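You operate a simulated robot arm through the tools that you are given. There is no shell and no other tool. Be economical: measure what you need, move in short steps, check, and stop when the job is done.

You run a simulated two-armed robot. Do the job below in one go: nothing can be reset, and whatever is moved stays where it is left.

JOB
Pick up the zinc bolt from the top of the air bench with one hand, pass it to the other hand and put it on the top of the grey bench.

Only the result counts: the job must be done as asked and must still hold three seconds after the hand-in. Knocking over, shifting, dropping, spilling or breaking anything else fails it.

ROBOT AND FRAMES
Two 6-joint arms with two-finger parallel grippers on one trunk, on a base that drives. Base frame: it is fixed to the floor where the robot stands at the start and does not move with it; the origin is under the middle of the robot, x ahead of it, y to its left, z up. Units: cm, degrees, N and s.
The left shoulder is at the start at [6, 18.7, 114.7], the right one opposite. With the tool pointing down near the work surface each hand reaches from about 28 to 62 cm from the robot's upright axis, wherever it stands, measured 20 degrees to its own side. Places, roughly: top of the grey bench [150, -30, 90]. Payload 1.57 kg a hand.
The TCP of each hand is the grasp point between the finger pads, 3 cm short of the fingertips. In the tool frame z runs along the fingers and y along their closing line. The gripper opens to 11 cm. The fingers are 2.4 cm wide and 1.2 cm thick; the gripper's body (4.8 by 11.2 cm) begins 7.8 cm behind the TCP.
Orientation is that of the tool frame in the base frame, as a unit quaternion [x, y, z, w]. With the fingers straight down and closing along the base's y, the tool's x points along the base's -x, its y along +y and its z along -z.

CONTROLS
- The arms move only by the tool nudge_tool. It takes "left_deltas", "right_deltas" or both (then of equal length, played together; a hand with none holds still); each is a list of rows, each a list of 3 entries, a list of its own where there are three numbers: the finger opening in cm, from 0 to 11, then the shift along the base's x, y, z in cm, then the turn, a rotation vector about the base's x, y, z in degrees. In form: [[hand, [x, y, z], [rx, ry, rz]], ...]. A call has 1 to 10 rows; each row shifts and turns the commanded pose from where the row before left it. Each row takes 0.2 s and may step no farther than 5 cm and 8.6 degrees from the row before; otherwise, or with a gripper value out of range, the whole call is refused. Where a pose cannot be reached the arm comes as near as it can. A force on the tool above 40 N (or 10 N above the force at the start of the call, whichever is more), or a blocked arm, ends the call early, and 0.2 s more pass. The fingers move at their own pace (about 15.3 cm/s each) and stop on an object; they squeeze with about 33 N. The grip force told is the motor's: it shows also when the fingers shut on nothing. Time passes only in rows, and 0.2 s behind the last, so rows that do not move let the fingers close. It gives the time, the measured TCP pose, the force on the tool (base axes), the opening and the grip force at its end, in the units of the frame above (readings bear some noise), with the torque about the TCP (base axes, N m) and any sound that the robot's microphone picked up.
- Cameras (640 x 400 px; columns grow to the right, rows downward): "scene" is now at [1.21, -3.18, 168.84]; the picture's right is [-0.40, -0.92, 0.00], its down [-0.70, 0.31, -0.65] and it looks along [0.59, -0.26, -0.76] (base axes); focal length 268 px, centre (320, 200). "left" rides on the left gripper at [7, -1.6, -14.1] in its tool frame; the picture's right is [0.23, 0.97, 0.00], its down [-0.86, 0.20, -0.48] and it looks along [-0.47, 0.11, 0.88] (tool axes); focal length 222 px, centre (320, 200). "right" rides on the right gripper at [7, 1.6, -14.1] in its tool frame; the picture's right is [-0.23, 0.97, 0.00], its down [-0.86, -0.20, -0.48] and it looks along [-0.47, -0.11, 0.88] (tool axes); focal length 222 px, centre (320, 200). There is no depth. A picture from a camera that has moved, and an enlarged one, comes with that camera's place and axes in the base frame and with its lens.
- grab_frame(camera): a new picture of that camera. The clock stands still meanwhile.
- lift_body(by): slides the trunk up (or, below 0, down) by that many cm; the arms and the scene camera ride with it, the base frame stays. It gives what a move gives, with no picture.
- steer(legs): drives the robot by 1 to 6 legs, each [ahead, left, turn to the left] in cm, cm and degrees, along the robot's own axes; the way and the turn of a leg run together, so that a leg with both is an arc; at most 150 cm and 180 degrees a leg. The arms and the cameras ride along, it lands a little off, and it stops where it bumps. It gives what a move gives.
- head_to(pan, tilt): turns the head with the scene camera to pan (to the left, within 86 degrees either way) and tilt (down, from -29 to 69), counted from straight ahead of the robot. It gives what a move gives.
- enlarge(camera, box): a new picture of the part [left, top, right, bottom] of that camera's present view, enlarged. The clock stands still meanwhile.
- finish_job(): hands the job in; it is judged then, once.

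Go step by step. Nothing tells you exact positions but the pictures and the camera data: compare them with the known pose of the tool, close in by small moves and look again before you grip or let go. The budget is 120 turns and 92 pictures, counting those below and the enlarged ones. Unless the task says otherwise, let go and move clear before handing in, and close with one line.

The tools are called after "Request:" as a command line: name --argument value ..., lists and objects as JSON in quotes. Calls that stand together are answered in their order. nudge_tool: Moves the arms, as the interface text tells. Its arguments: {"type":"object","properties":{"left_deltas":{"type":"array","items":{"type":"array"}},"right_deltas":{"type":"array","items":{"type":"array"}}},"required":[]} The other tools are called the same way: lift_body (by) slides the trunk up or down; steer (legs) drives the base; head_to (pan, tilt) turns the head that bears the scene camera; grab_frame (camera) takes a picture; enlarge (camera, box) takes an enlarged picture of a part of a camera's view; finish_job () hands the job in.

At the start:

```text
clock: 0.0
left_tool_pos: [46.67, 3.94, 111.23]
left_orientation: [0.0, 1.0, 0.0, 0.0]
left_force: [0.4, -0.9, -0.7]
left_ft_torque: [-0.03, -0.02, 0.01]
left_grip_width: 11.0
left_grip_force: 0.0
right_tool_pos: [42.14, -32.6, 117.95]
right_orientation: [0.0, 1.0, 0.0, 0.001]
right_force: [0.2, -0.4, 0.1]
right_ft_torque: [0.02, 0.01, 0.0]
right_grip_width: 11.0
right_grip_force: 0.0
trunk travel left (down, up): [-77.5, 21.5]
robot x, y, heading: [0.39, -0.07, 0.1]
head pan, tilt: [-23.8, 49.5]
```

scene: 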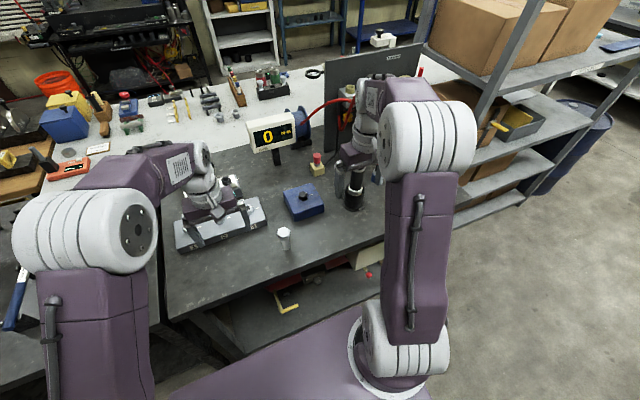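
right: 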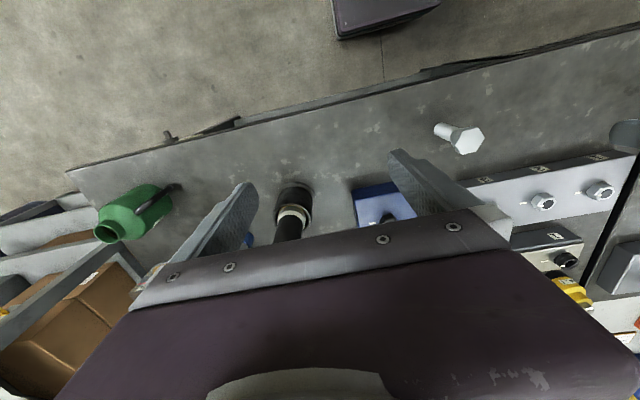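
left: 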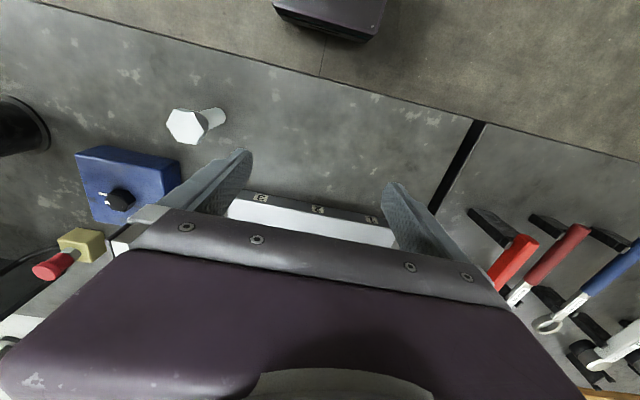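

The zinc bolt seems to stand head up near [50, -11.5] on the bench ahead of me. I'll look closer at it and look around for the grey bench.

Request:
enlarge --camera "scene" --box '[160, 120, 400, 270]'

Request:
enlarge --camera "right" --box '[340, 80, 640, 268]'

Request:
head_to --pan -12 --tilt 20

```text
2.67 times, centred on (280, 195) of scene
camera zoom: at [1.21, -3.18, 168.84], right [-0.4, -0.92, 0.0], down [-0.7, 0.31, -0.65], along [0.59, -0.26, -0.76], focal length 714 px, centre (427, 213)
```

zoom: 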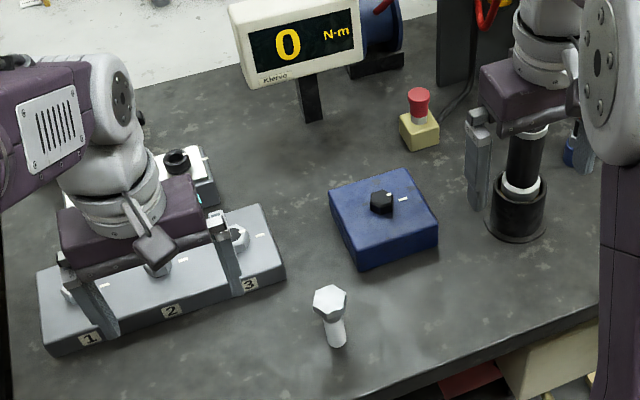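

```text
2.13 times, centred on (490, 174) of right
camera zoom: at [35.02, -31.07, 132.24], right [0.23, 0.97, 0.0], down [0.86, -0.2, 0.48], along [0.47, -0.11, -0.88], focal length 473 px, centre (-42, 255)
```

zoom: 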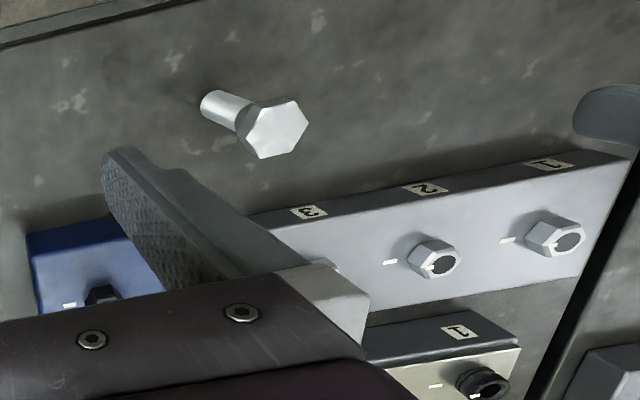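

```text
clock: 0.9
left_tool_pos: [46.65, 3.99, 111.23]
left_orientation: [-0.001, 1.0, 0.0, 0.0]
left_force: [-0.3, -0.8, -0.6]
left_ft_torque: [0.01, 0.0, 0.01]
left_grip_width: 11.01
left_grip_force: 0.0
right_tool_pos: [42.08, -32.67, 117.92]
right_orientation: [0.0, 1.0, 0.0, 0.0]
right_force: [-0.1, -0.1, 0.7]
right_ft_torque: [-0.02, 0.03, -0.02]
right_grip_width: 10.98
right_grip_force: 0.1
trunk travel left (down, up): [-77.5, 21.5]
robot x, y, heading: [-0.07, -0.03, -0.1]
head pan, tilt: [-12.0, 20.0]
```

Request:
grab_frame --camera "scene"

```text
86 pictures are left
camera scene: at [3.23, -2.0, 173.33], right [-0.21, -0.98, 0.0], down [-0.34, 0.07, -0.94], along [0.92, -0.2, -0.34], focal length 268 px, centre (320, 200)
```

scene: 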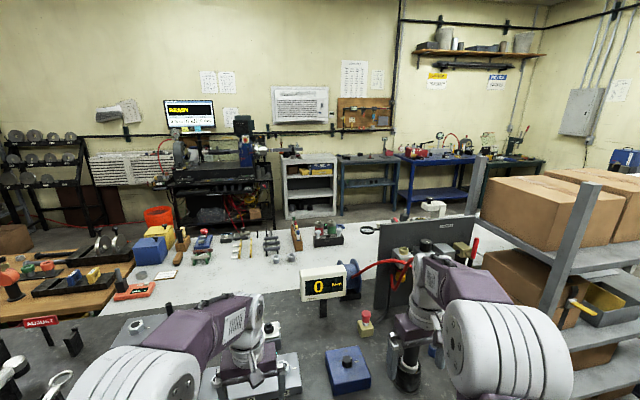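

The light bench behind this one matches the given grey-bench place. I'll look around to find the way to it.

Request:
head_to --pan -60 --tilt 25

Request:
grab_frame --camera "scene"

Request:
head_to --pan 50 --tilt 25

Request:
grab_frame --camera "scene"

```text
clock: 2.1
left_tool_pos: [46.68, 3.92, 111.25]
left_orientation: [0.0, 1.0, 0.0, -0.001]
left_force: [-0.4, -0.2, 0.3]
left_ft_torque: [-0.05, 0.03, 0.01]
left_grip_width: 10.98
left_grip_force: 0.0
right_tool_pos: [42.09, -32.62, 118.13]
right_orientation: [0.0, 1.0, 0.0, 0.0]
right_force: [0.5, 0.0, 0.2]
right_ft_torque: [-0.02, 0.0, 0.03]
right_grip_width: 10.98
right_grip_force: 0.0
trunk travel left (down, up): [-77.5, 21.5]
robot x, y, heading: [-0.12, 0.08, 0.0]
head pan, tilt: [-60.0, 25.0]
```

```text
85 pictures are left
camera scene: at [-1.26, -8.03, 172.53], right [-0.87, -0.5, 0.0], down [-0.21, 0.37, -0.91], along [0.45, -0.78, -0.42], focal length 268 px, centre (320, 200)
```

scene: 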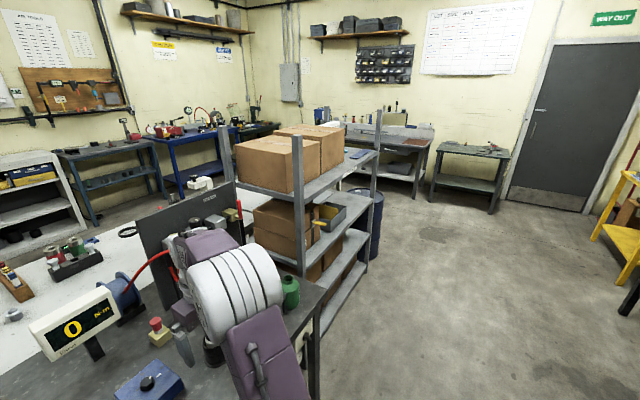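

```text
clock: 4.0
left_tool_pos: [46.65, 4.02, 111.28]
left_orientation: [0.0, 1.0, 0.0, 0.0]
left_force: [-0.2, -1.0, 0.1]
left_ft_torque: [0.01, -0.02, -0.01]
left_grip_width: 11.01
left_grip_force: 0.1
right_tool_pos: [42.03, -32.68, 117.98]
right_orientation: [0.0, 1.0, 0.0, 0.0]
right_force: [0.5, -0.5, -0.5]
right_ft_torque: [-0.02, -0.02, 0.0]
right_grip_width: 10.98
right_grip_force: 0.1
trunk travel left (down, up): [-77.5, 21.5]
robot x, y, heading: [0.01, 0.12, 0.0]
head pan, tilt: [50.0, 25.0]
```

```text
84 pictures are left
camera scene: at [0.06, 6.99, 172.53], right [0.77, -0.64, 0.0], down [-0.27, -0.32, -0.91], along [0.58, 0.69, -0.42], focal length 268 px, centre (320, 200)
```

scene: 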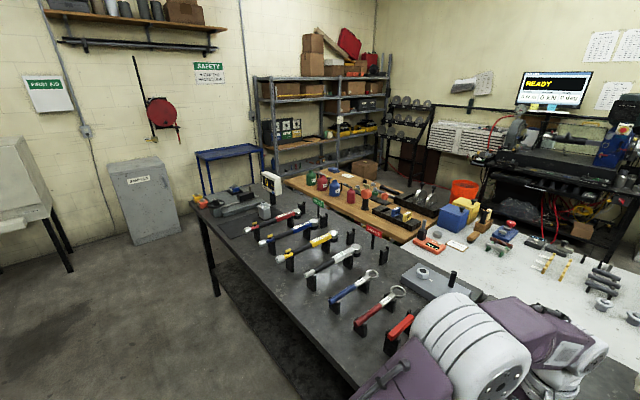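

The light bench is the far side of the island, so I'll later drive round it to the left. First I clear the left hand and bring the right hand over the bolt for a close look.

Request:
nudge_tool --left_deltas '[[11, [0, 3, 2], [0, 0, 0]], [11, [0, 3, 2], [0, 0, 0]], [11, [0, 3, 2], [0, 0, 0]], [11, [0, 3, 2], [0, 0, 0]], [11, [0, 2, 0], [0, 0, 0]], [11, [0, 0, 0], [0, 0, 0]], [11, [0, 0, 0], [0, 0, 0]]]' --right_deltas '[[11, [0, 0, 2], [0, 0, 0]], [11, [0, 3, 1], [0, 0, 0]], [11, [0, 4, 0], [0, 0, 0]], [11, [1, 4, 0], [0, 0, 0]], [11, [1, 4, 0], [0, 0, 0]], [11, [1, 3, 0], [0, 0, 0]], [11, [0, 0, 0], [0, 0, 0]]]'

Request:
grab_frame --camera "right"

Request:
head_to --pan -14 --tilt 55

Request:
grab_frame --camera "scene"

```text
clock: 5.6
left_tool_pos: [46.59, 18.0, 119.25]
left_orientation: [0.0, 1.0, 0.0, -0.001]
left_force: [0.6, 0.2, -0.1]
left_ft_torque: [0.0, -0.01, 0.02]
left_grip_width: 11.0
left_grip_force: 0.1
right_tool_pos: [45.02, -14.61, 120.99]
right_orientation: [0.0, 1.0, 0.0, -0.001]
right_force: [0.0, 0.3, -0.6]
right_ft_torque: [0.02, 0.02, 0.0]
right_grip_width: 11.0
right_grip_force: 0.0
trunk travel left (down, up): [-77.5, 21.5]
robot x, y, heading: [0.13, 0.01, 0.3]
head pan, tilt: [50.0, 25.0]
```

```text
83 pictures are left
camera right: at [38.03, -13.02, 135.23], right [0.23, 0.97, 0.0], down [0.86, -0.2, 0.48], along [0.47, -0.11, -0.88], focal length 222 px, centre (320, 200)
```

right: 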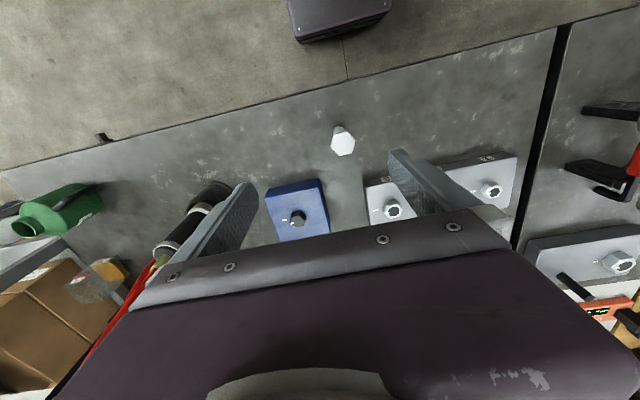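

```text
clock: 6.9
left_tool_pos: [46.71, 17.95, 119.17]
left_orientation: [0.0, 1.0, -0.001, 0.001]
left_force: [-0.3, -0.9, -0.2]
left_ft_torque: [0.0, 0.02, 0.01]
left_grip_width: 10.98
left_grip_force: 0.1
right_tool_pos: [45.04, -14.61, 120.99]
right_orientation: [0.0, 1.0, 0.0, 0.0]
right_force: [-0.3, 0.6, -1.0]
right_ft_torque: [-0.04, -0.04, -0.01]
right_grip_width: 10.99
right_grip_force: 0.1
trunk travel left (down, up): [-77.5, 21.5]
robot x, y, heading: [0.08, -0.08, 0.3]
head pan, tilt: [-14.0, 55.0]
```

```text
82 pictures are left
camera scene: at [1.13, -1.78, 168.13], right [-0.24, -0.97, 0.0], down [-0.79, 0.2, -0.57], along [0.56, -0.14, -0.82], focal length 268 px, centre (320, 200)
```

scene: 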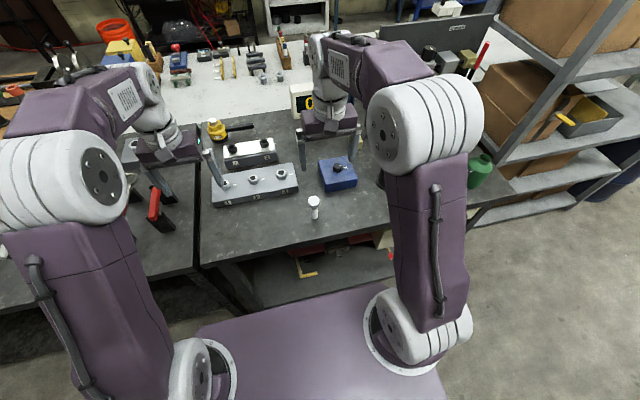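

Request:
enlarge --camera "right" --box '[300, 110, 396, 170]'

Request:
enlarge --camera "scene" --box '[274, 180, 354, 230]'

```text
6.67 times, centred on (348, 140) of right
camera zoom: at [38.06, -13.01, 135.23], right [0.23, 0.97, 0.0], down [0.86, -0.2, 0.48], along [0.47, -0.11, -0.88], focal length 1481 px, centre (133, 600)
```

zoom: 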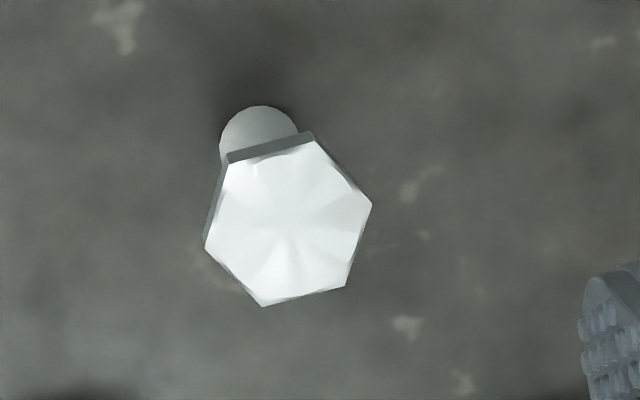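

```text
8.00 times, centred on (314, 205) of scene
camera zoom: at [1.13, -1.78, 168.13], right [-0.24, -0.97, 0.0], down [-0.79, 0.2, -0.57], along [0.56, -0.14, -0.82], focal length 2143 px, centre (368, 160)
```

zoom: 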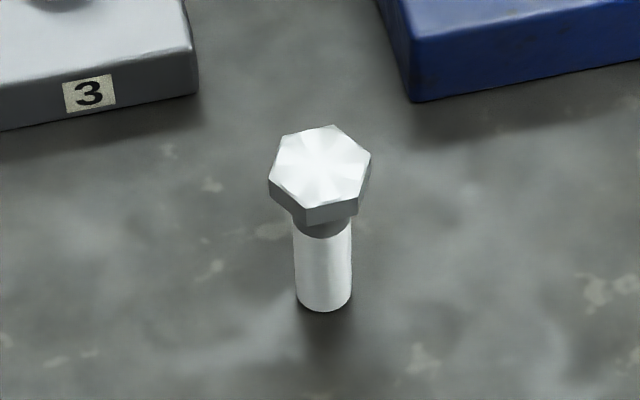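

The bolt stands upright at about [47.8, -11.5], its top at z≈99.7 and head about 1.3 cm thick, with flats facing ±x. I'll turn the right hand so it closes along x and centre it above the bolt.

Request:
nudge_tool --right_deltas '[[11, [0.3, 0.3, 0], [0, 0, 8.5]], [11, [0.3, 0.3, 0], [0, 0, 8.5]], [11, [0.3, 0.3, 0], [0, 0, 8.5]], [11, [0.3, 0.3, 0], [0, 0, 8.5]], [11, [0.3, 0.3, -1], [0, 0, 8.5]], [11, [0.3, 0.3, -1], [0, 0, 8.5]], [11, [0.3, 0.3, -1], [0, 0, 8.5]], [11, [0.3, 0.3, -1], [0, 0, 8.5]], [11, [0.3, 0.3, -1], [0, 0, 8.5]], [11, [0, 0.3, -1], [0, 0, 8.5]]]'

Request:
nudge_tool --right_deltas '[[11, [0, 0, 0], [0, 0, 7.2]], [11, [0, 0, 0], [0, 0, 0]]]'

Request:
grab_frame --camera "right"

Request:
grab_frame --camera "scene"

```text
clock: 9.1
left_tool_pos: [46.72, 18.06, 119.18]
left_orientation: [0.0, 1.0, 0.0, 0.0]
left_force: [-0.8, 0.7, 1.0]
left_ft_torque: [-0.02, 0.03, 0.02]
left_grip_width: 11.01
left_grip_force: 0.0
right_tool_pos: [47.7, -11.74, 114.98]
right_orientation: [-0.677, 0.736, 0.0, 0.0]
right_force: [0.0, 0.0, 0.1]
right_ft_torque: [-0.01, 0.05, -0.01]
right_grip_width: 11.02
right_grip_force: 0.1
trunk travel left (down, up): [-77.5, 21.5]
robot x, y, heading: [-0.1, -0.15, -0.0]
head pan, tilt: [-14.0, 55.0]
```

```text
clock: 9.7
left_tool_pos: [46.66, 18.03, 119.17]
left_orientation: [0.0, 1.0, 0.0, 0.0]
left_force: [-0.3, 0.0, -0.2]
left_ft_torque: [-0.02, -0.01, -0.01]
left_grip_width: 10.99
left_grip_force: 0.1
right_tool_pos: [47.69, -11.71, 114.95]
right_orientation: [0.721, -0.693, 0.0, 0.0]
right_force: [-0.2, 0.2, -0.5]
right_ft_torque: [-0.01, -0.01, 0.0]
right_grip_width: 10.99
right_grip_force: 0.0
trunk travel left (down, up): [-77.5, 21.5]
robot x, y, heading: [0.1, -0.12, -0.1]
head pan, tilt: [-14.0, 55.0]
```

```text
79 pictures are left
camera right: at [46.35, -18.75, 129.24], right [-0.98, 0.19, 0.0], down [0.17, 0.86, 0.48], along [0.09, 0.47, -0.88], focal length 222 px, centre (320, 200)
```

right: 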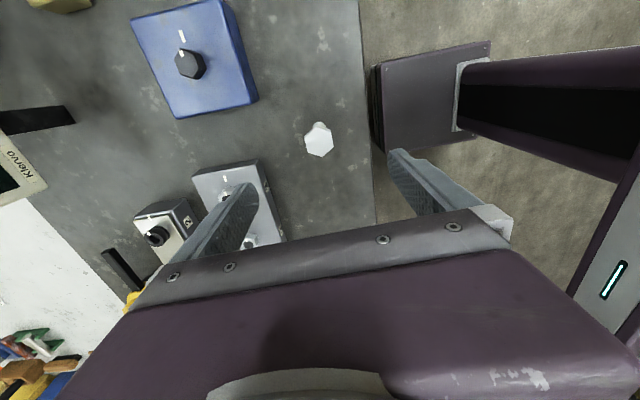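

```text
78 pictures are left
camera scene: at [1.13, -1.79, 168.13], right [-0.24, -0.97, 0.0], down [-0.79, 0.2, -0.57], along [0.56, -0.14, -0.82], focal length 268 px, centre (320, 200)
```

scene: 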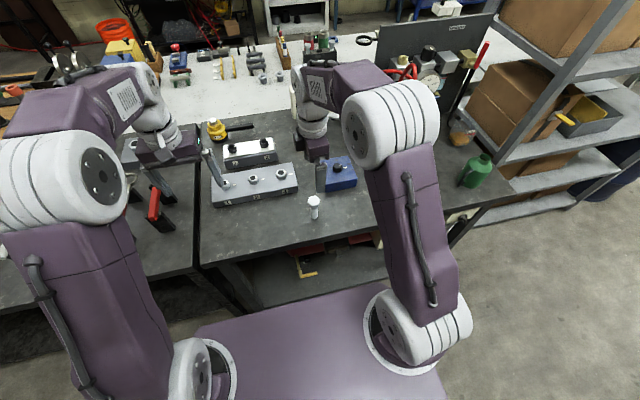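

The bolt is centred under the right hand; I descend with the fingers narrowed to 7 cm.

Request:
nudge_tool --right_deltas '[[7, [0, 0, -4], [0, 0, 0]], [7, [0, 0, -3], [0, 0, 0]], [7, [0, 0, -3], [0, 0, 0]], [7, [0, 0, -2.5], [0, 0, 0]], [7, [0, 0, 0], [0, 0, 0]]]'

Request:
grab_frame --camera "right"

Request:
enlarge --camera "scene" --box '[264, 140, 376, 230]'

```text
clock: 10.9
left_tool_pos: [46.68, 18.0, 119.19]
left_orientation: [0.0, 1.0, 0.0, 0.0]
left_force: [-0.1, 0.1, -0.1]
left_ft_torque: [-0.03, -0.02, 0.02]
left_grip_width: 10.97
left_grip_force: 0.1
right_tool_pos: [47.74, -11.64, 102.51]
right_orientation: [0.721, -0.693, 0.0, 0.0]
right_force: [-0.1, -0.2, 0.8]
right_ft_torque: [0.02, -0.02, -0.02]
right_grip_width: 6.99
right_grip_force: 0.1
trunk travel left (down, up): [-77.5, 21.5]
robot x, y, heading: [0.58, 0.0, -0.2]
head pan, tilt: [-14.0, 55.0]
```

```text
77 pictures are left
camera right: at [46.27, -18.75, 116.75], right [-0.98, 0.19, 0.0], down [0.17, 0.86, 0.48], along [0.09, 0.47, -0.88], focal length 222 px, centre (320, 200)
```

right: 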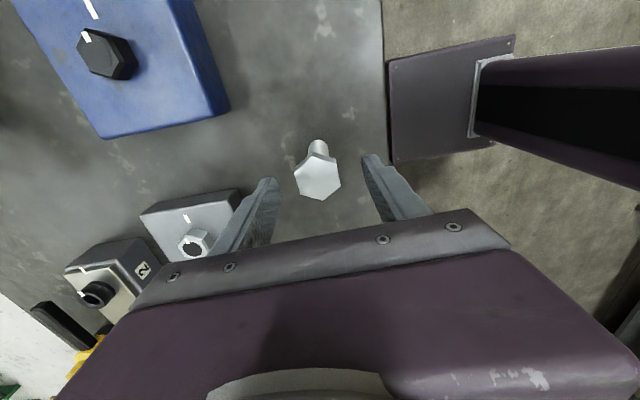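

```text
4.44 times, centred on (320, 185) of scene
camera zoom: at [1.09, -1.79, 168.13], right [-0.24, -0.97, 0.0], down [-0.79, 0.2, -0.57], along [0.56, -0.14, -0.82], focal length 1191 px, centre (320, 267)
```

zoom: 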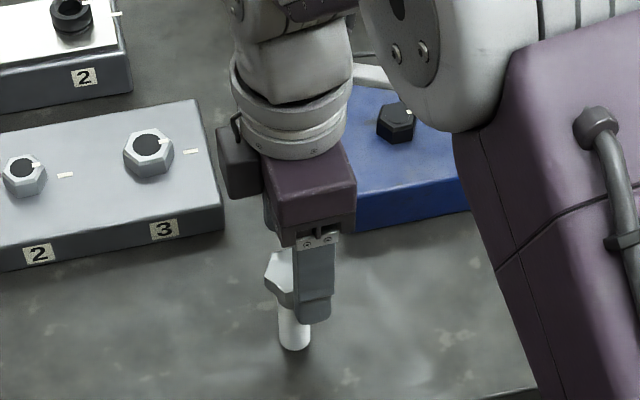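

Request:
nudge_tool --right_deltas '[[7, [0, 0.1, -1.5], [0, 0, 0]], [7, [0, 0, -1], [0, 0, 0]], [7, [0, 0, 0], [0, 0, 0]]]'

Request:
grab_frame --camera "right"

Request:
enlarge --camera "scene" --box '[264, 140, 376, 230]'

```text
clock: 11.7
left_tool_pos: [46.68, 17.93, 119.29]
left_orientation: [0.0, 1.0, 0.0, 0.0]
left_force: [0.5, -0.2, -0.6]
left_ft_torque: [0.0, -0.03, 0.0]
left_grip_width: 11.0
left_grip_force: 0.1
right_tool_pos: [47.76, -11.49, 100.11]
right_orientation: [0.721, -0.693, 0.0, 0.0]
right_force: [-0.4, 0.6, 0.2]
right_ft_torque: [0.04, 0.04, -0.03]
right_grip_width: 7.01
right_grip_force: 0.1
trunk travel left (down, up): [-77.5, 21.5]
robot x, y, heading: [0.0, -0.01, 0.2]
head pan, tilt: [-14.0, 55.0]
```

```text
75 pictures are left
camera right: at [46.3, -18.61, 114.26], right [-0.98, 0.19, 0.0], down [0.17, 0.86, 0.48], along [0.09, 0.47, -0.88], focal length 222 px, centre (320, 200)
```

right: 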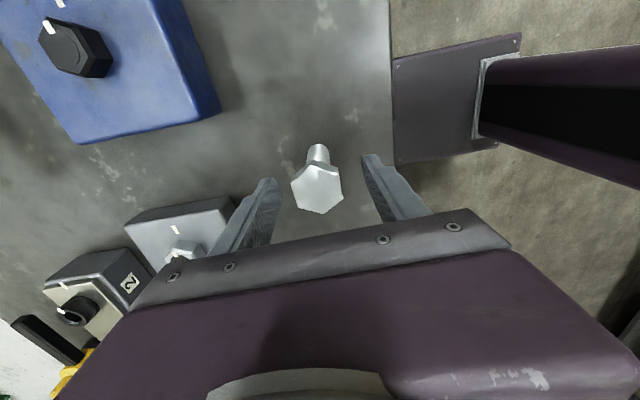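

```text
4.44 times, centred on (320, 185) of scene
camera zoom: at [1.09, -1.79, 168.13], right [-0.24, -0.97, 0.0], down [-0.79, 0.2, -0.57], along [0.56, -0.14, -0.82], focal length 1191 px, centre (320, 267)
```

zoom: 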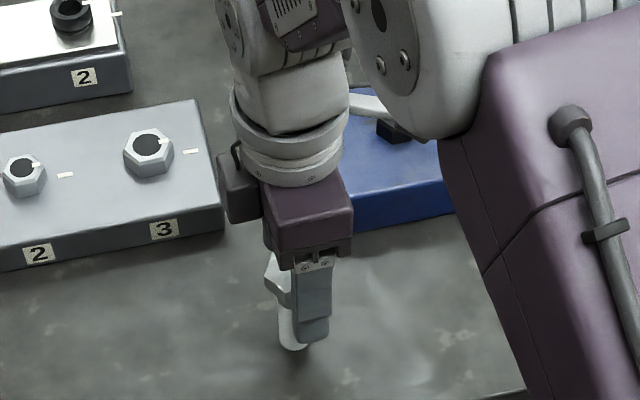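

Request:
nudge_tool --right_deltas '[[7, [0, 0, -0.6], [0, 0, 0]], [4.5, [0, 0, 0], [0, 0, 0]], [3, [0, 0, 0], [0, 0, 0]], [3, [0, 0, 0], [0, 0, 0]], [3, [0, 0, 0], [0, 0, 0]]]'

Request:
grab_frame --camera "right"

```text
clock: 12.9
left_tool_pos: [46.74, 17.98, 119.15]
left_orientation: [0.0, 1.0, -0.001, 0.0]
left_force: [0.3, 0.0, -0.4]
left_ft_torque: [0.0, 0.0, 0.0]
left_grip_width: 11.01
left_grip_force: 0.1
right_tool_pos: [47.8, -11.64, 99.49]
right_orientation: [0.721, -0.693, 0.0, 0.0]
right_force: [1.4, 0.6, 3.0]
right_ft_torque: [0.0, -0.16, -0.03]
right_grip_width: 3.58
right_grip_force: 32.6
trunk travel left (down, up): [-77.5, 21.5]
robot x, y, heading: [-0.2, -0.18, 0.0]
head pan, tilt: [-14.0, 55.0]
```

```text
73 pictures are left
camera right: at [46.38, -18.59, 113.66], right [-0.98, 0.19, 0.0], down [0.17, 0.86, 0.48], along [0.09, 0.47, -0.88], focal length 222 px, centre (320, 200)
```

right: 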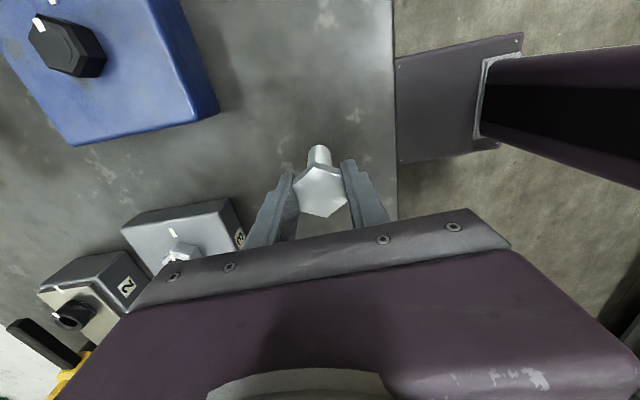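

The head is gripped at 3.58 cm; now I lift straight up and check.

Request:
nudge_tool --right_deltas '[[3, [0, 0, 1], [0, 0, 0]], [3, [0, 0, 2], [0, 0, 0]], [3, [0, 0, 4], [0, 0, 0]], [3, [0, 0, 4], [0, 0, 0]], [3, [0, 0, 4], [0, 0, 0]], [3, [0, 0, 4], [0, 0, 0]], [3, [0, 0, 2], [0, 0, 0]], [3, [0, 0, 0], [0, 0, 0]]]'

Request:
grab_frame --camera "right"

Request:
grab_frame --camera "scene"

```text
clock: 14.7
left_tool_pos: [46.7, 17.82, 119.16]
left_orientation: [0.0, 1.0, 0.0, 0.0]
left_force: [0.0, -0.3, 0.3]
left_ft_torque: [0.01, 0.0, 0.04]
left_grip_width: 10.98
left_grip_force: 0.2
right_tool_pos: [47.82, -11.44, 120.29]
right_orientation: [0.72, -0.694, 0.0, 0.0]
right_force: [0.4, 0.5, -3.7]
right_ft_torque: [0.01, -0.01, 0.03]
right_grip_width: 3.59
right_grip_force: 33.3
trunk travel left (down, up): [-77.5, 21.5]
robot x, y, heading: [-0.13, -0.08, -0.1]
head pan, tilt: [-14.0, 55.0]
```

```text
72 pictures are left
camera right: at [46.38, -18.62, 134.65], right [-0.98, 0.19, 0.0], down [0.17, 0.86, 0.48], along [0.09, 0.47, -0.88], focal length 222 px, centre (320, 200)
```

right: 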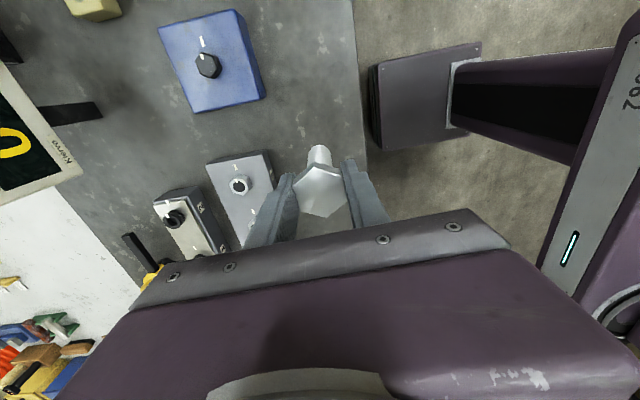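

```text
71 pictures are left
camera scene: at [1.21, -1.81, 168.12], right [-0.24, -0.97, 0.0], down [-0.8, 0.2, -0.57], along [0.56, -0.14, -0.82], focal length 268 px, centre (320, 200)
```

scene: 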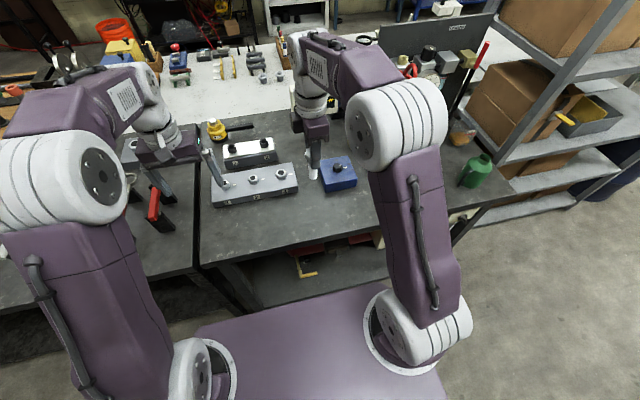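

The bolt is firmly held (≈0.37 kg). I'll back away from the bench for free space before the hand-over.

Request:
steer --legs '[[-40, 0, 0]]'

```text
clock: 17.2
left_tool_pos: [6.96, 17.92, 119.18]
left_orientation: [0.001, 1.0, 0.0, -0.001]
left_force: [0.2, 0.5, 0.0]
left_ft_torque: [0.0, 0.02, 0.01]
left_grip_width: 10.98
left_grip_force: 0.0
right_tool_pos: [7.89, -11.7, 120.32]
right_orientation: [0.72, -0.694, -0.001, 0.0]
right_force: [0.8, -0.7, -4.4]
right_ft_torque: [-0.02, 0.01, -0.01]
right_grip_width: 3.58
right_grip_force: 33.1
trunk travel left (down, up): [-77.5, 21.5]
robot x, y, heading: [-39.92, -0.05, 0.2]
head pan, tilt: [-14.0, 55.0]
```

Request:
nudge_tool --left_deltas '[[9, [0, 0.5, 0], [0, 0, 8.5]], [9, [0, 0.5, 0], [0, 0, 8.5]], [9, [0, 0.5, 0], [0, 0, 8.5]], [9, [0, 0.5, 0], [0, 0, 8.5]], [9, [0, 0.5, 0], [0, 0, 8.5]], [9, [0, 0.5, 0], [0, 0, 8.5]], [9, [0, 0.5, 0], [0, 0, 8.5]], [9, [0, 0.5, 0], [0, 0, 8.5]], [9, [0, 0, 0], [0, 0, 8.5]], [9, [0, 0, 0], [0, 0, 8.5]]]'

Request:
nudge_tool --left_deltas '[[9, [0, 0, 0], [0, 0, 5]], [9, [0, 0, 0], [-8.2, 0, 0]], [9, [0, 0, 0], [-8.2, 0, 0]], [9, [0, 0, 0], [-8.2, 0, 0]], [9, [0, 0, 0], [-8.2, 0, 0]], [9, [0, 0, 0], [-8.2, 0, 0]], [9, [0, 0, 0], [-8.2, 0, 0]], [9, [0, 0, 0], [-8.2, 0, 0]], [9, [0, 0, 0], [-7.6, 0, 0]], [9, [0, 0, 0], [0, 0, 0]]]'

Request:
grab_frame --camera "scene"

```text
clock: 19.4
left_tool_pos: [6.77, 21.88, 119.23]
left_orientation: [-0.676, 0.737, -0.001, 0.0]
left_force: [-0.9, 0.3, -0.7]
left_ft_torque: [0.02, -0.01, 0.0]
left_grip_width: 8.99
left_grip_force: 0.0
right_tool_pos: [7.91, -11.65, 120.48]
right_orientation: [0.72, -0.694, 0.0, 0.0]
right_force: [0.5, -0.1, -4.2]
right_ft_torque: [0.0, 0.01, 0.01]
right_grip_width: 3.55
right_grip_force: 32.8
trunk travel left (down, up): [-77.5, 21.5]
robot x, y, heading: [-40.2, 0.2, -0.2]
head pan, tilt: [-14.0, 55.0]
```

```text
clock: 21.6
left_tool_pos: [6.79, 21.86, 119.15]
left_orientation: [-0.595, 0.597, -0.381, -0.38]
left_force: [-0.5, 0.7, 1.2]
left_ft_torque: [0.0, 0.02, -0.02]
left_grip_width: 9.0
left_grip_force: 0.1
right_tool_pos: [7.82, -11.72, 120.37]
right_orientation: [0.719, -0.695, 0.0, 0.0]
right_force: [-0.1, -1.3, -3.8]
right_ft_torque: [-0.01, 0.01, -0.03]
right_grip_width: 3.58
right_grip_force: 32.9
trunk travel left (down, up): [-77.5, 21.5]
robot x, y, heading: [-40.18, -0.14, -0.1]
head pan, tilt: [-14.0, 55.0]
```

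```text
70 pictures are left
camera scene: at [-38.8, -1.81, 168.12], right [-0.24, -0.97, 0.0], down [-0.79, 0.2, -0.57], along [0.56, -0.14, -0.82], focal length 268 px, centre (320, 200)
```

scene: 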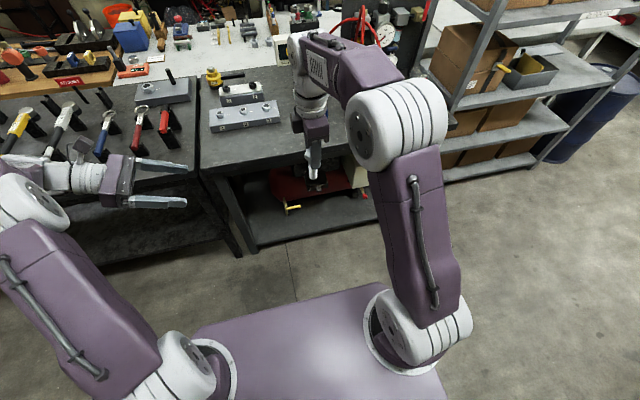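

The left hand's turned pose works (pointing right, pitched 25° down). Bringing both hands near the middle with the left fingers aimed at the shank.

Request:
nudge_tool --left_deltas '[[9, [0.5, -3, 0], [0, 0, 0]], [9, [0.5, -3, -0.5], [0, 0, 0]], [9, [0, -3, -0.4], [0, 0, 0]], [9, [0, -2, 0], [0, 0, 0]], [9, [0, 0, 0], [0, 0, 0]]]' --right_deltas '[[3, [0, 2, 1], [0, 0, 0]], [3, [0, 2, 1], [0, 0, 0]], [3, [0, 2, 1], [0, 0, 0]], [3, [0, 2.7, 1], [0, 0, 0]], [3, [0, 0, 0], [0, 0, 0]]]'

Request:
grab_frame --camera "left"

Request:
grab_frame --camera "scene"

Request:
grab_frame --camera "right"

```text
clock: 22.8
left_tool_pos: [7.77, 11.0, 118.35]
left_orientation: [-0.595, 0.598, -0.38, -0.38]
left_force: [0.2, 0.4, 0.2]
left_ft_torque: [-0.04, -0.01, -0.03]
left_grip_width: 8.98
left_grip_force: 0.0
right_tool_pos: [7.8, -2.95, 124.14]
right_orientation: [0.72, -0.694, -0.001, 0.001]
right_force: [-0.5, -0.2, -3.9]
right_ft_torque: [-0.01, -0.02, -0.02]
right_grip_width: 3.58
right_grip_force: 33.0
trunk travel left (down, up): [-77.5, 21.5]
robot x, y, heading: [-39.92, 0.09, 0.1]
head pan, tilt: [-14.0, 55.0]
```

```text
69 pictures are left
camera left: at [9.47, 20.66, 130.57], right [-0.97, -0.1, 0.2], down [-0.2, 0.8, -0.57], along [-0.11, -0.6, -0.79], focal length 222 px, centre (320, 200)
```

left: 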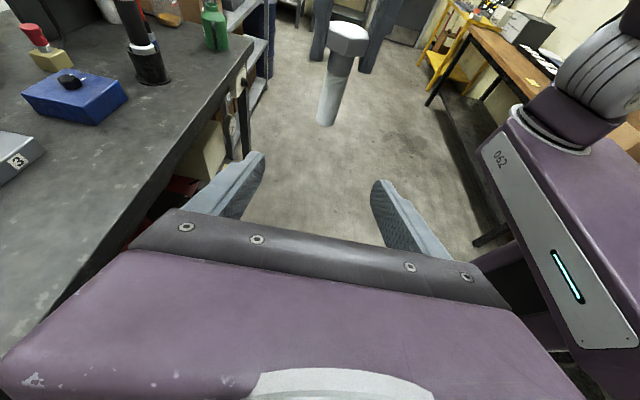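

```text
68 pictures are left
camera scene: at [-38.76, -1.76, 168.12], right [-0.24, -0.97, 0.0], down [-0.79, 0.2, -0.57], along [0.56, -0.14, -0.82], focal length 268 px, centre (320, 200)
```

scene: 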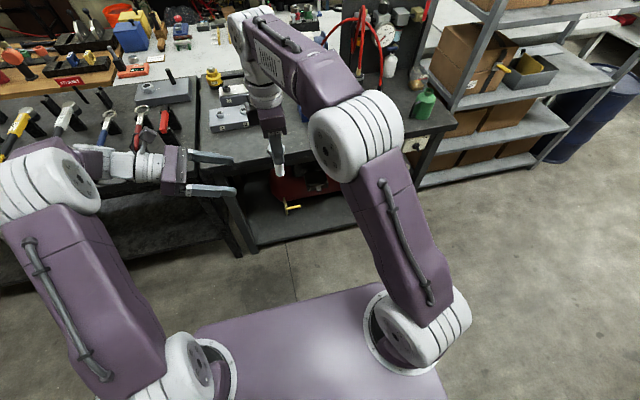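

```text
67 pictures are left
camera right: at [6.4, -9.96, 138.52], right [-0.98, 0.19, 0.0], down [0.17, 0.86, 0.48], along [0.09, 0.47, -0.88], focal length 222 px, centre (320, 200)
```

right: 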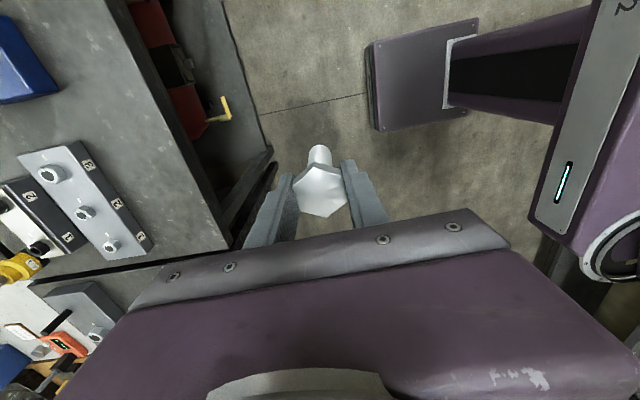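

Geometry agrees: the shank bottom is at z≈114.8, left TCP about 3.5 cm above it. I advance the left hand onto the shank.

Request:
nudge_tool --left_deltas '[[8, [0, -3, -0.2], [0, 0, 0]], [7, [0, -3, -0.2], [0, 0, 0]], [7, [0, -3, 0], [0, 0, 0]], [7, [0, -2.5, 0], [0, 0, 0]], [7, [0, 0, 0], [0, 0, 0]]]'

Request:
grab_frame --camera "left"

Request:
enlarge --camera "scene" --box '[200, 100, 330, 215]'

```text
clock: 24.0
left_tool_pos: [7.81, -0.67, 117.8]
left_orientation: [0.597, -0.596, 0.381, 0.379]
left_force: [-0.3, 0.2, -1.0]
left_ft_torque: [-0.02, 0.0, -0.01]
left_grip_width: 7.01
left_grip_force: 0.0
right_tool_pos: [7.88, -2.93, 124.28]
right_orientation: [0.72, -0.694, 0.0, 0.0]
right_force: [-0.1, -0.3, -3.8]
right_ft_torque: [-0.04, -0.01, 0.01]
right_grip_width: 3.55
right_grip_force: 32.9
trunk travel left (down, up): [-77.5, 21.5]
robot x, y, heading: [-40.0, 0.23, -0.1]
head pan, tilt: [-14.0, 55.0]
```

```text
66 pictures are left
camera left: at [9.44, 9.19, 130.1], right [-0.97, -0.1, 0.2], down [-0.2, 0.79, -0.57], along [-0.11, -0.6, -0.79], focal length 222 px, centre (320, 200)
```

left: 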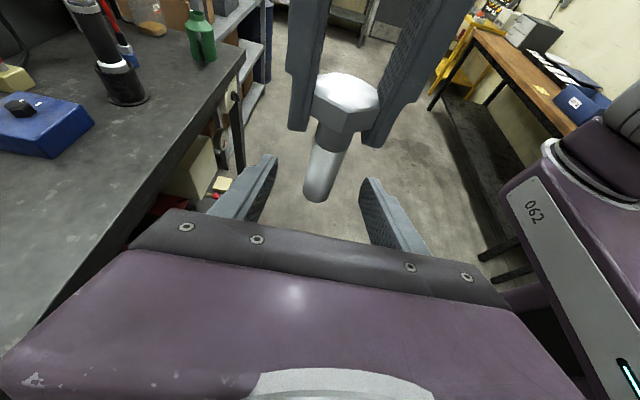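

```text
3.48 times, centred on (265, 158) of scene
camera zoom: at [-38.76, -1.7, 168.12], right [-0.24, -0.97, 0.0], down [-0.79, 0.2, -0.57], along [0.56, -0.14, -0.82], focal length 932 px, centre (511, 348)
```

zoom: 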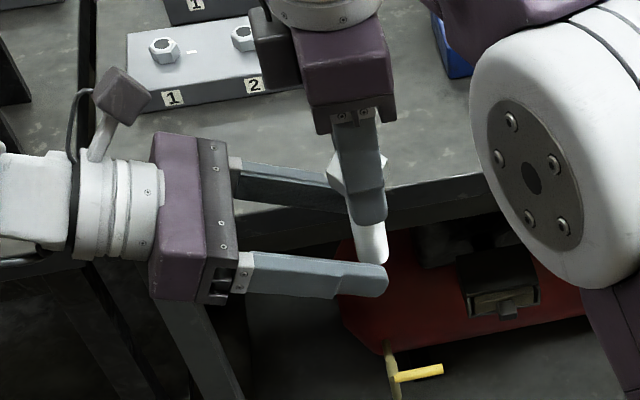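

Request:
nudge_tool --left_deltas '[[7, [0, -1.2, 0], [0, 0, 0]], [7, [0, -1, 0], [0, 0, 0]], [4, [0, 0, 0], [0, 0, 0]], [1.5, [0, 0, 0], [0, 0, 0]], [1.5, [0, 0, 0], [0, 0, 0]], [1.5, [0, 0, 0], [0, 0, 0]]]'

Request:
grab_frame --camera "left"

```text
clock: 25.4
left_tool_pos: [7.81, -2.74, 117.94]
left_orientation: [-0.595, 0.598, -0.38, -0.38]
left_force: [-1.0, -1.9, 1.1]
left_ft_torque: [0.14, 0.02, 0.15]
left_grip_width: 2.32
left_grip_force: 33.7
right_tool_pos: [7.85, -2.8, 124.25]
right_orientation: [0.72, -0.694, 0.0, 0.0]
right_force: [1.8, 0.9, -4.8]
right_ft_torque: [-0.03, -0.11, -0.18]
right_grip_width: 3.55
right_grip_force: 32.9
trunk travel left (down, up): [-77.5, 21.5]
robot x, y, heading: [-39.7, 0.07, -0.1]
head pan, tilt: [-14.0, 55.0]
```

```text
64 pictures are left
camera left: at [9.46, 7.0, 130.14], right [-0.97, -0.09, 0.2], down [-0.2, 0.8, -0.57], along [-0.11, -0.6, -0.79], focal length 222 px, centre (320, 200)
```

left: 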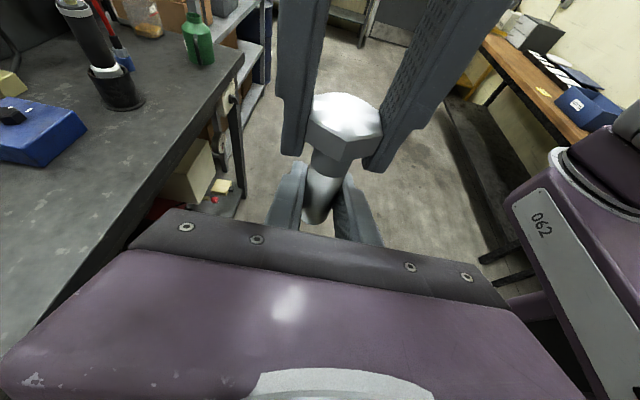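

The left hand holds the shank (2.32 cm, 33 N). Now the right hand opens and rises clear.

Request:
nudge_tool --right_deltas '[[4.5, [0, 0, 0], [0, 0, 0]], [6.5, [0, 0, 0], [0, 0, 0]], [7, [0, 0, 0], [0, 0, 0]], [7, [0, 0, 1], [0, 0, 0]], [7, [0, 0, 2], [0, 0, 0]], [7, [0, -1, 3], [0, 0, 0]], [7, [0, -4, 1], [0, 0, 0]], [7, [0, -5, 0], [0, 0, 0]], [7, [0, -5, 0], [0, 0, 0]], [7, [0, -3, 0], [0, 0, 0]]]'

Request:
grab_frame --camera "left"

Request:
grab_frame --camera "scene"

```text
clock: 27.6
left_tool_pos: [7.78, -2.86, 117.91]
left_orientation: [-0.596, 0.597, -0.381, -0.38]
left_force: [-0.1, -0.5, -0.5]
left_ft_torque: [0.0, 0.02, -0.01]
left_grip_width: 2.31
left_grip_force: 33.0
right_tool_pos: [7.97, -21.11, 131.31]
right_orientation: [0.72, -0.694, 0.001, 0.0]
right_force: [-0.8, -0.4, -0.6]
right_ft_torque: [0.0, -0.02, 0.0]
right_grip_width: 7.0
right_grip_force: 0.0
trunk travel left (down, up): [-77.5, 21.5]
robot x, y, heading: [-39.7, -0.19, -0.2]
head pan, tilt: [-14.0, 55.0]
```

```text
63 pictures are left
camera left: at [9.47, 6.9, 130.13], right [-0.97, -0.1, 0.2], down [-0.2, 0.8, -0.57], along [-0.11, -0.6, -0.79], focal length 222 px, centre (320, 200)
```

left: 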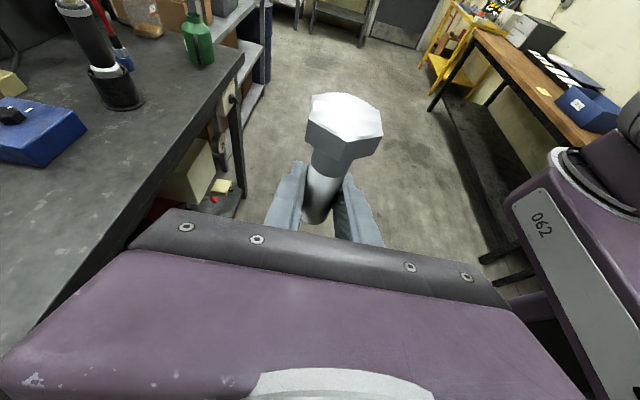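

```text
62 pictures are left
camera scene: at [-38.75, -1.87, 168.12], right [-0.24, -0.97, 0.0], down [-0.79, 0.2, -0.57], along [0.56, -0.14, -0.82], focal length 268 px, centre (320, 200)
```

scene: 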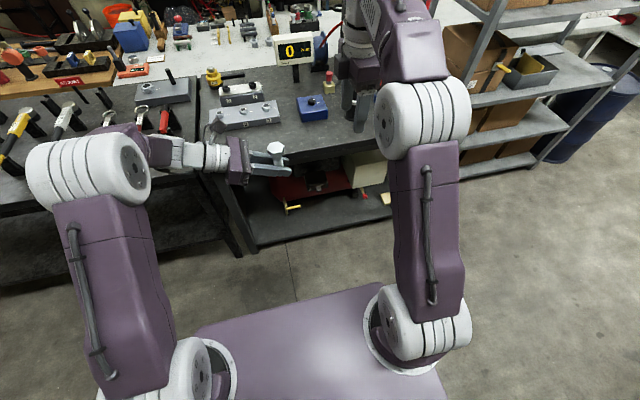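

The bolt is now in the left hand, upright. Next, look left at the route before driving.

Request:
head_to --pan 80 --tilt 30

Request:
grab_frame --camera "scene"

Request:
head_to --pan 40 --tilt 20

Request:
grab_frame --camera "scene"

```text
clock: 29.3
left_tool_pos: [7.81, -2.7, 117.92]
left_orientation: [-0.596, 0.597, -0.381, -0.379]
left_force: [0.2, -0.2, -0.4]
left_ft_torque: [0.0, 0.0, -0.02]
left_grip_width: 2.3
left_grip_force: 33.3
right_tool_pos: [7.85, -20.91, 131.34]
right_orientation: [0.72, -0.694, 0.001, 0.0]
right_force: [-0.4, -0.1, 0.3]
right_ft_torque: [-0.01, 0.04, 0.02]
right_grip_width: 7.02
right_grip_force: 0.0
trunk travel left (down, up): [-77.5, 21.5]
robot x, y, heading: [-40.08, -0.13, -0.3]
head pan, tilt: [80.0, 30.0]
```

```text
61 pictures are left
camera scene: at [-44.15, 8.9, 171.73], right [0.98, -0.18, 0.0], down [-0.09, -0.49, -0.87], along [0.15, 0.85, -0.5], focal length 268 px, centre (320, 200)
```

scene: 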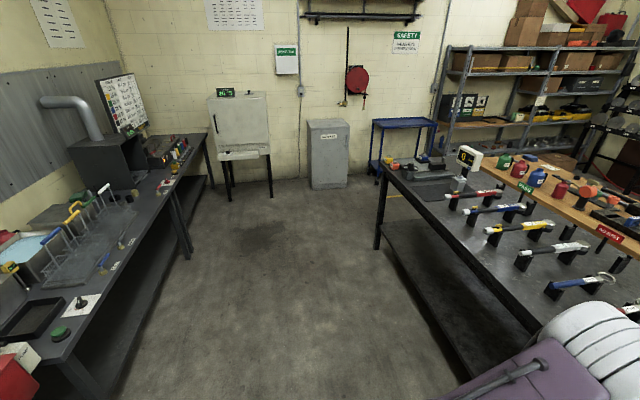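

```text
clock: 30.4
left_tool_pos: [7.76, -2.8, 117.86]
left_orientation: [-0.595, 0.597, -0.38, -0.38]
left_force: [-0.5, -0.2, 0.8]
left_ft_torque: [0.01, -0.02, 0.04]
left_grip_width: 2.33
left_grip_force: 32.8
right_tool_pos: [7.93, -20.84, 131.31]
right_orientation: [0.72, -0.694, 0.0, 0.0]
right_force: [-0.3, 0.3, 0.0]
right_ft_torque: [0.01, 0.02, 0.0]
right_grip_width: 7.0
right_grip_force: 0.1
trunk travel left (down, up): [-77.5, 21.5]
robot x, y, heading: [-39.52, 0.37, -0.1]
head pan, tilt: [40.0, 20.0]
```

```text
60 pictures are left
camera scene: at [-38.62, 5.99, 173.33], right [0.64, -0.77, 0.0], down [-0.26, -0.22, -0.94], along [0.72, 0.6, -0.34], focal length 268 px, centre (320, 200)
```

scene: 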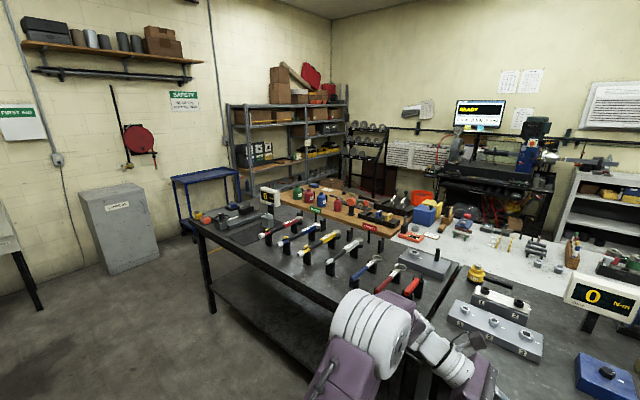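

The left passage (bench end y≈195, cabinet and cart at y≈325) is wide enough. Driving left to y≈258.

Request:
steer --legs '[[0, 130, 0], [0, 127, 0]]'

Request:
head_to --pan 0 --tilt 30

Request:
grab_frame --camera "scene"

```text
clock: 42.8
left_tool_pos: [7.45, 253.65, 117.85]
left_orientation: [0.599, -0.593, 0.383, 0.378]
left_force: [-1.0, -0.2, 0.0]
left_ft_torque: [-0.02, 0.0, -0.03]
left_grip_width: 2.32
left_grip_force: 32.9
right_tool_pos: [7.75, 235.38, 131.43]
right_orientation: [0.725, -0.688, 0.0, 0.0]
right_force: [0.2, -0.1, 0.4]
right_ft_torque: [0.01, -0.01, -0.01]
right_grip_width: 6.97
right_grip_force: 0.0
trunk travel left (down, up): [-77.5, 21.5]
robot x, y, heading: [-40.84, 255.79, 0.8]
head pan, tilt: [40.0, 20.0]
```

```text
clock: 43.9
left_tool_pos: [7.4, 253.53, 117.81]
left_orientation: [0.599, -0.593, 0.382, 0.378]
left_force: [-0.6, -0.1, 0.4]
left_ft_torque: [-0.01, 0.0, 0.0]
left_grip_width: 2.33
left_grip_force: 32.8
right_tool_pos: [7.64, 235.48, 131.4]
right_orientation: [0.725, -0.689, 0.0, 0.0]
right_force: [0.1, 0.5, 0.0]
right_ft_torque: [0.0, 0.0, -0.01]
right_grip_width: 6.98
right_grip_force: 0.1
trunk travel left (down, up): [-77.5, 21.5]
robot x, y, heading: [-40.26, 256.01, 0.7]
head pan, tilt: [0.0, 30.0]
```

```text
59 pictures are left
camera scene: at [-37.17, 255.81, 171.73], right [0.01, -1.0, 0.0], down [-0.5, -0.01, -0.87], along [0.87, 0.01, -0.5], focal length 268 px, centre (320, 200)
```

scene: 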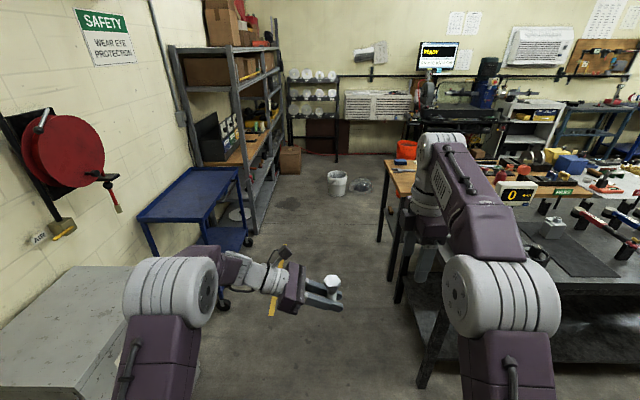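

Request:
enlarge --camera "scene" --box '[180, 130, 420, 320]'

Request:
lift_body --by 15

```text
2.11 times, centred on (300, 225) of scene
camera zoom: at [-37.17, 255.81, 171.73], right [0.01, -1.0, 0.0], down [-0.5, -0.01, -0.87], along [0.87, 0.01, -0.5], focal length 564 px, centre (362, 147)
```

zoom: 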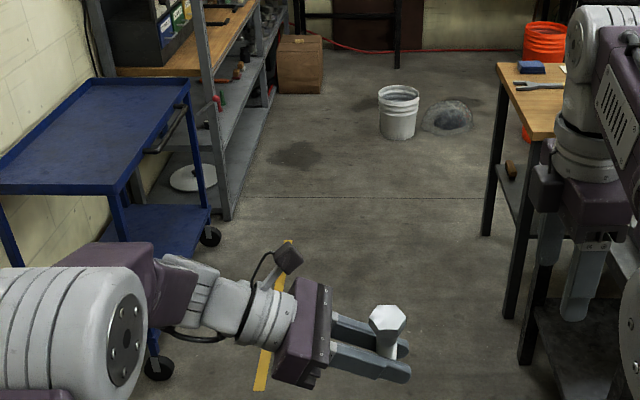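

```text
clock: 45.7
left_tool_pos: [7.37, 253.72, 132.9]
left_orientation: [0.601, -0.593, 0.383, 0.376]
left_force: [0.2, -0.6, -3.9]
left_ft_torque: [-0.01, -0.03, 0.0]
left_grip_width: 2.33
left_grip_force: 32.9
right_tool_pos: [7.84, 235.39, 146.3]
right_orientation: [0.725, -0.689, 0.0, -0.001]
right_force: [0.7, -0.5, 0.0]
right_ft_torque: [0.02, 0.01, -0.01]
right_grip_width: 6.99
right_grip_force: 0.1
trunk travel left (down, up): [-92.5, 6.5]
robot x, y, heading: [-40.49, 256.01, 0.5]
head pan, tilt: [0.0, 30.0]
```

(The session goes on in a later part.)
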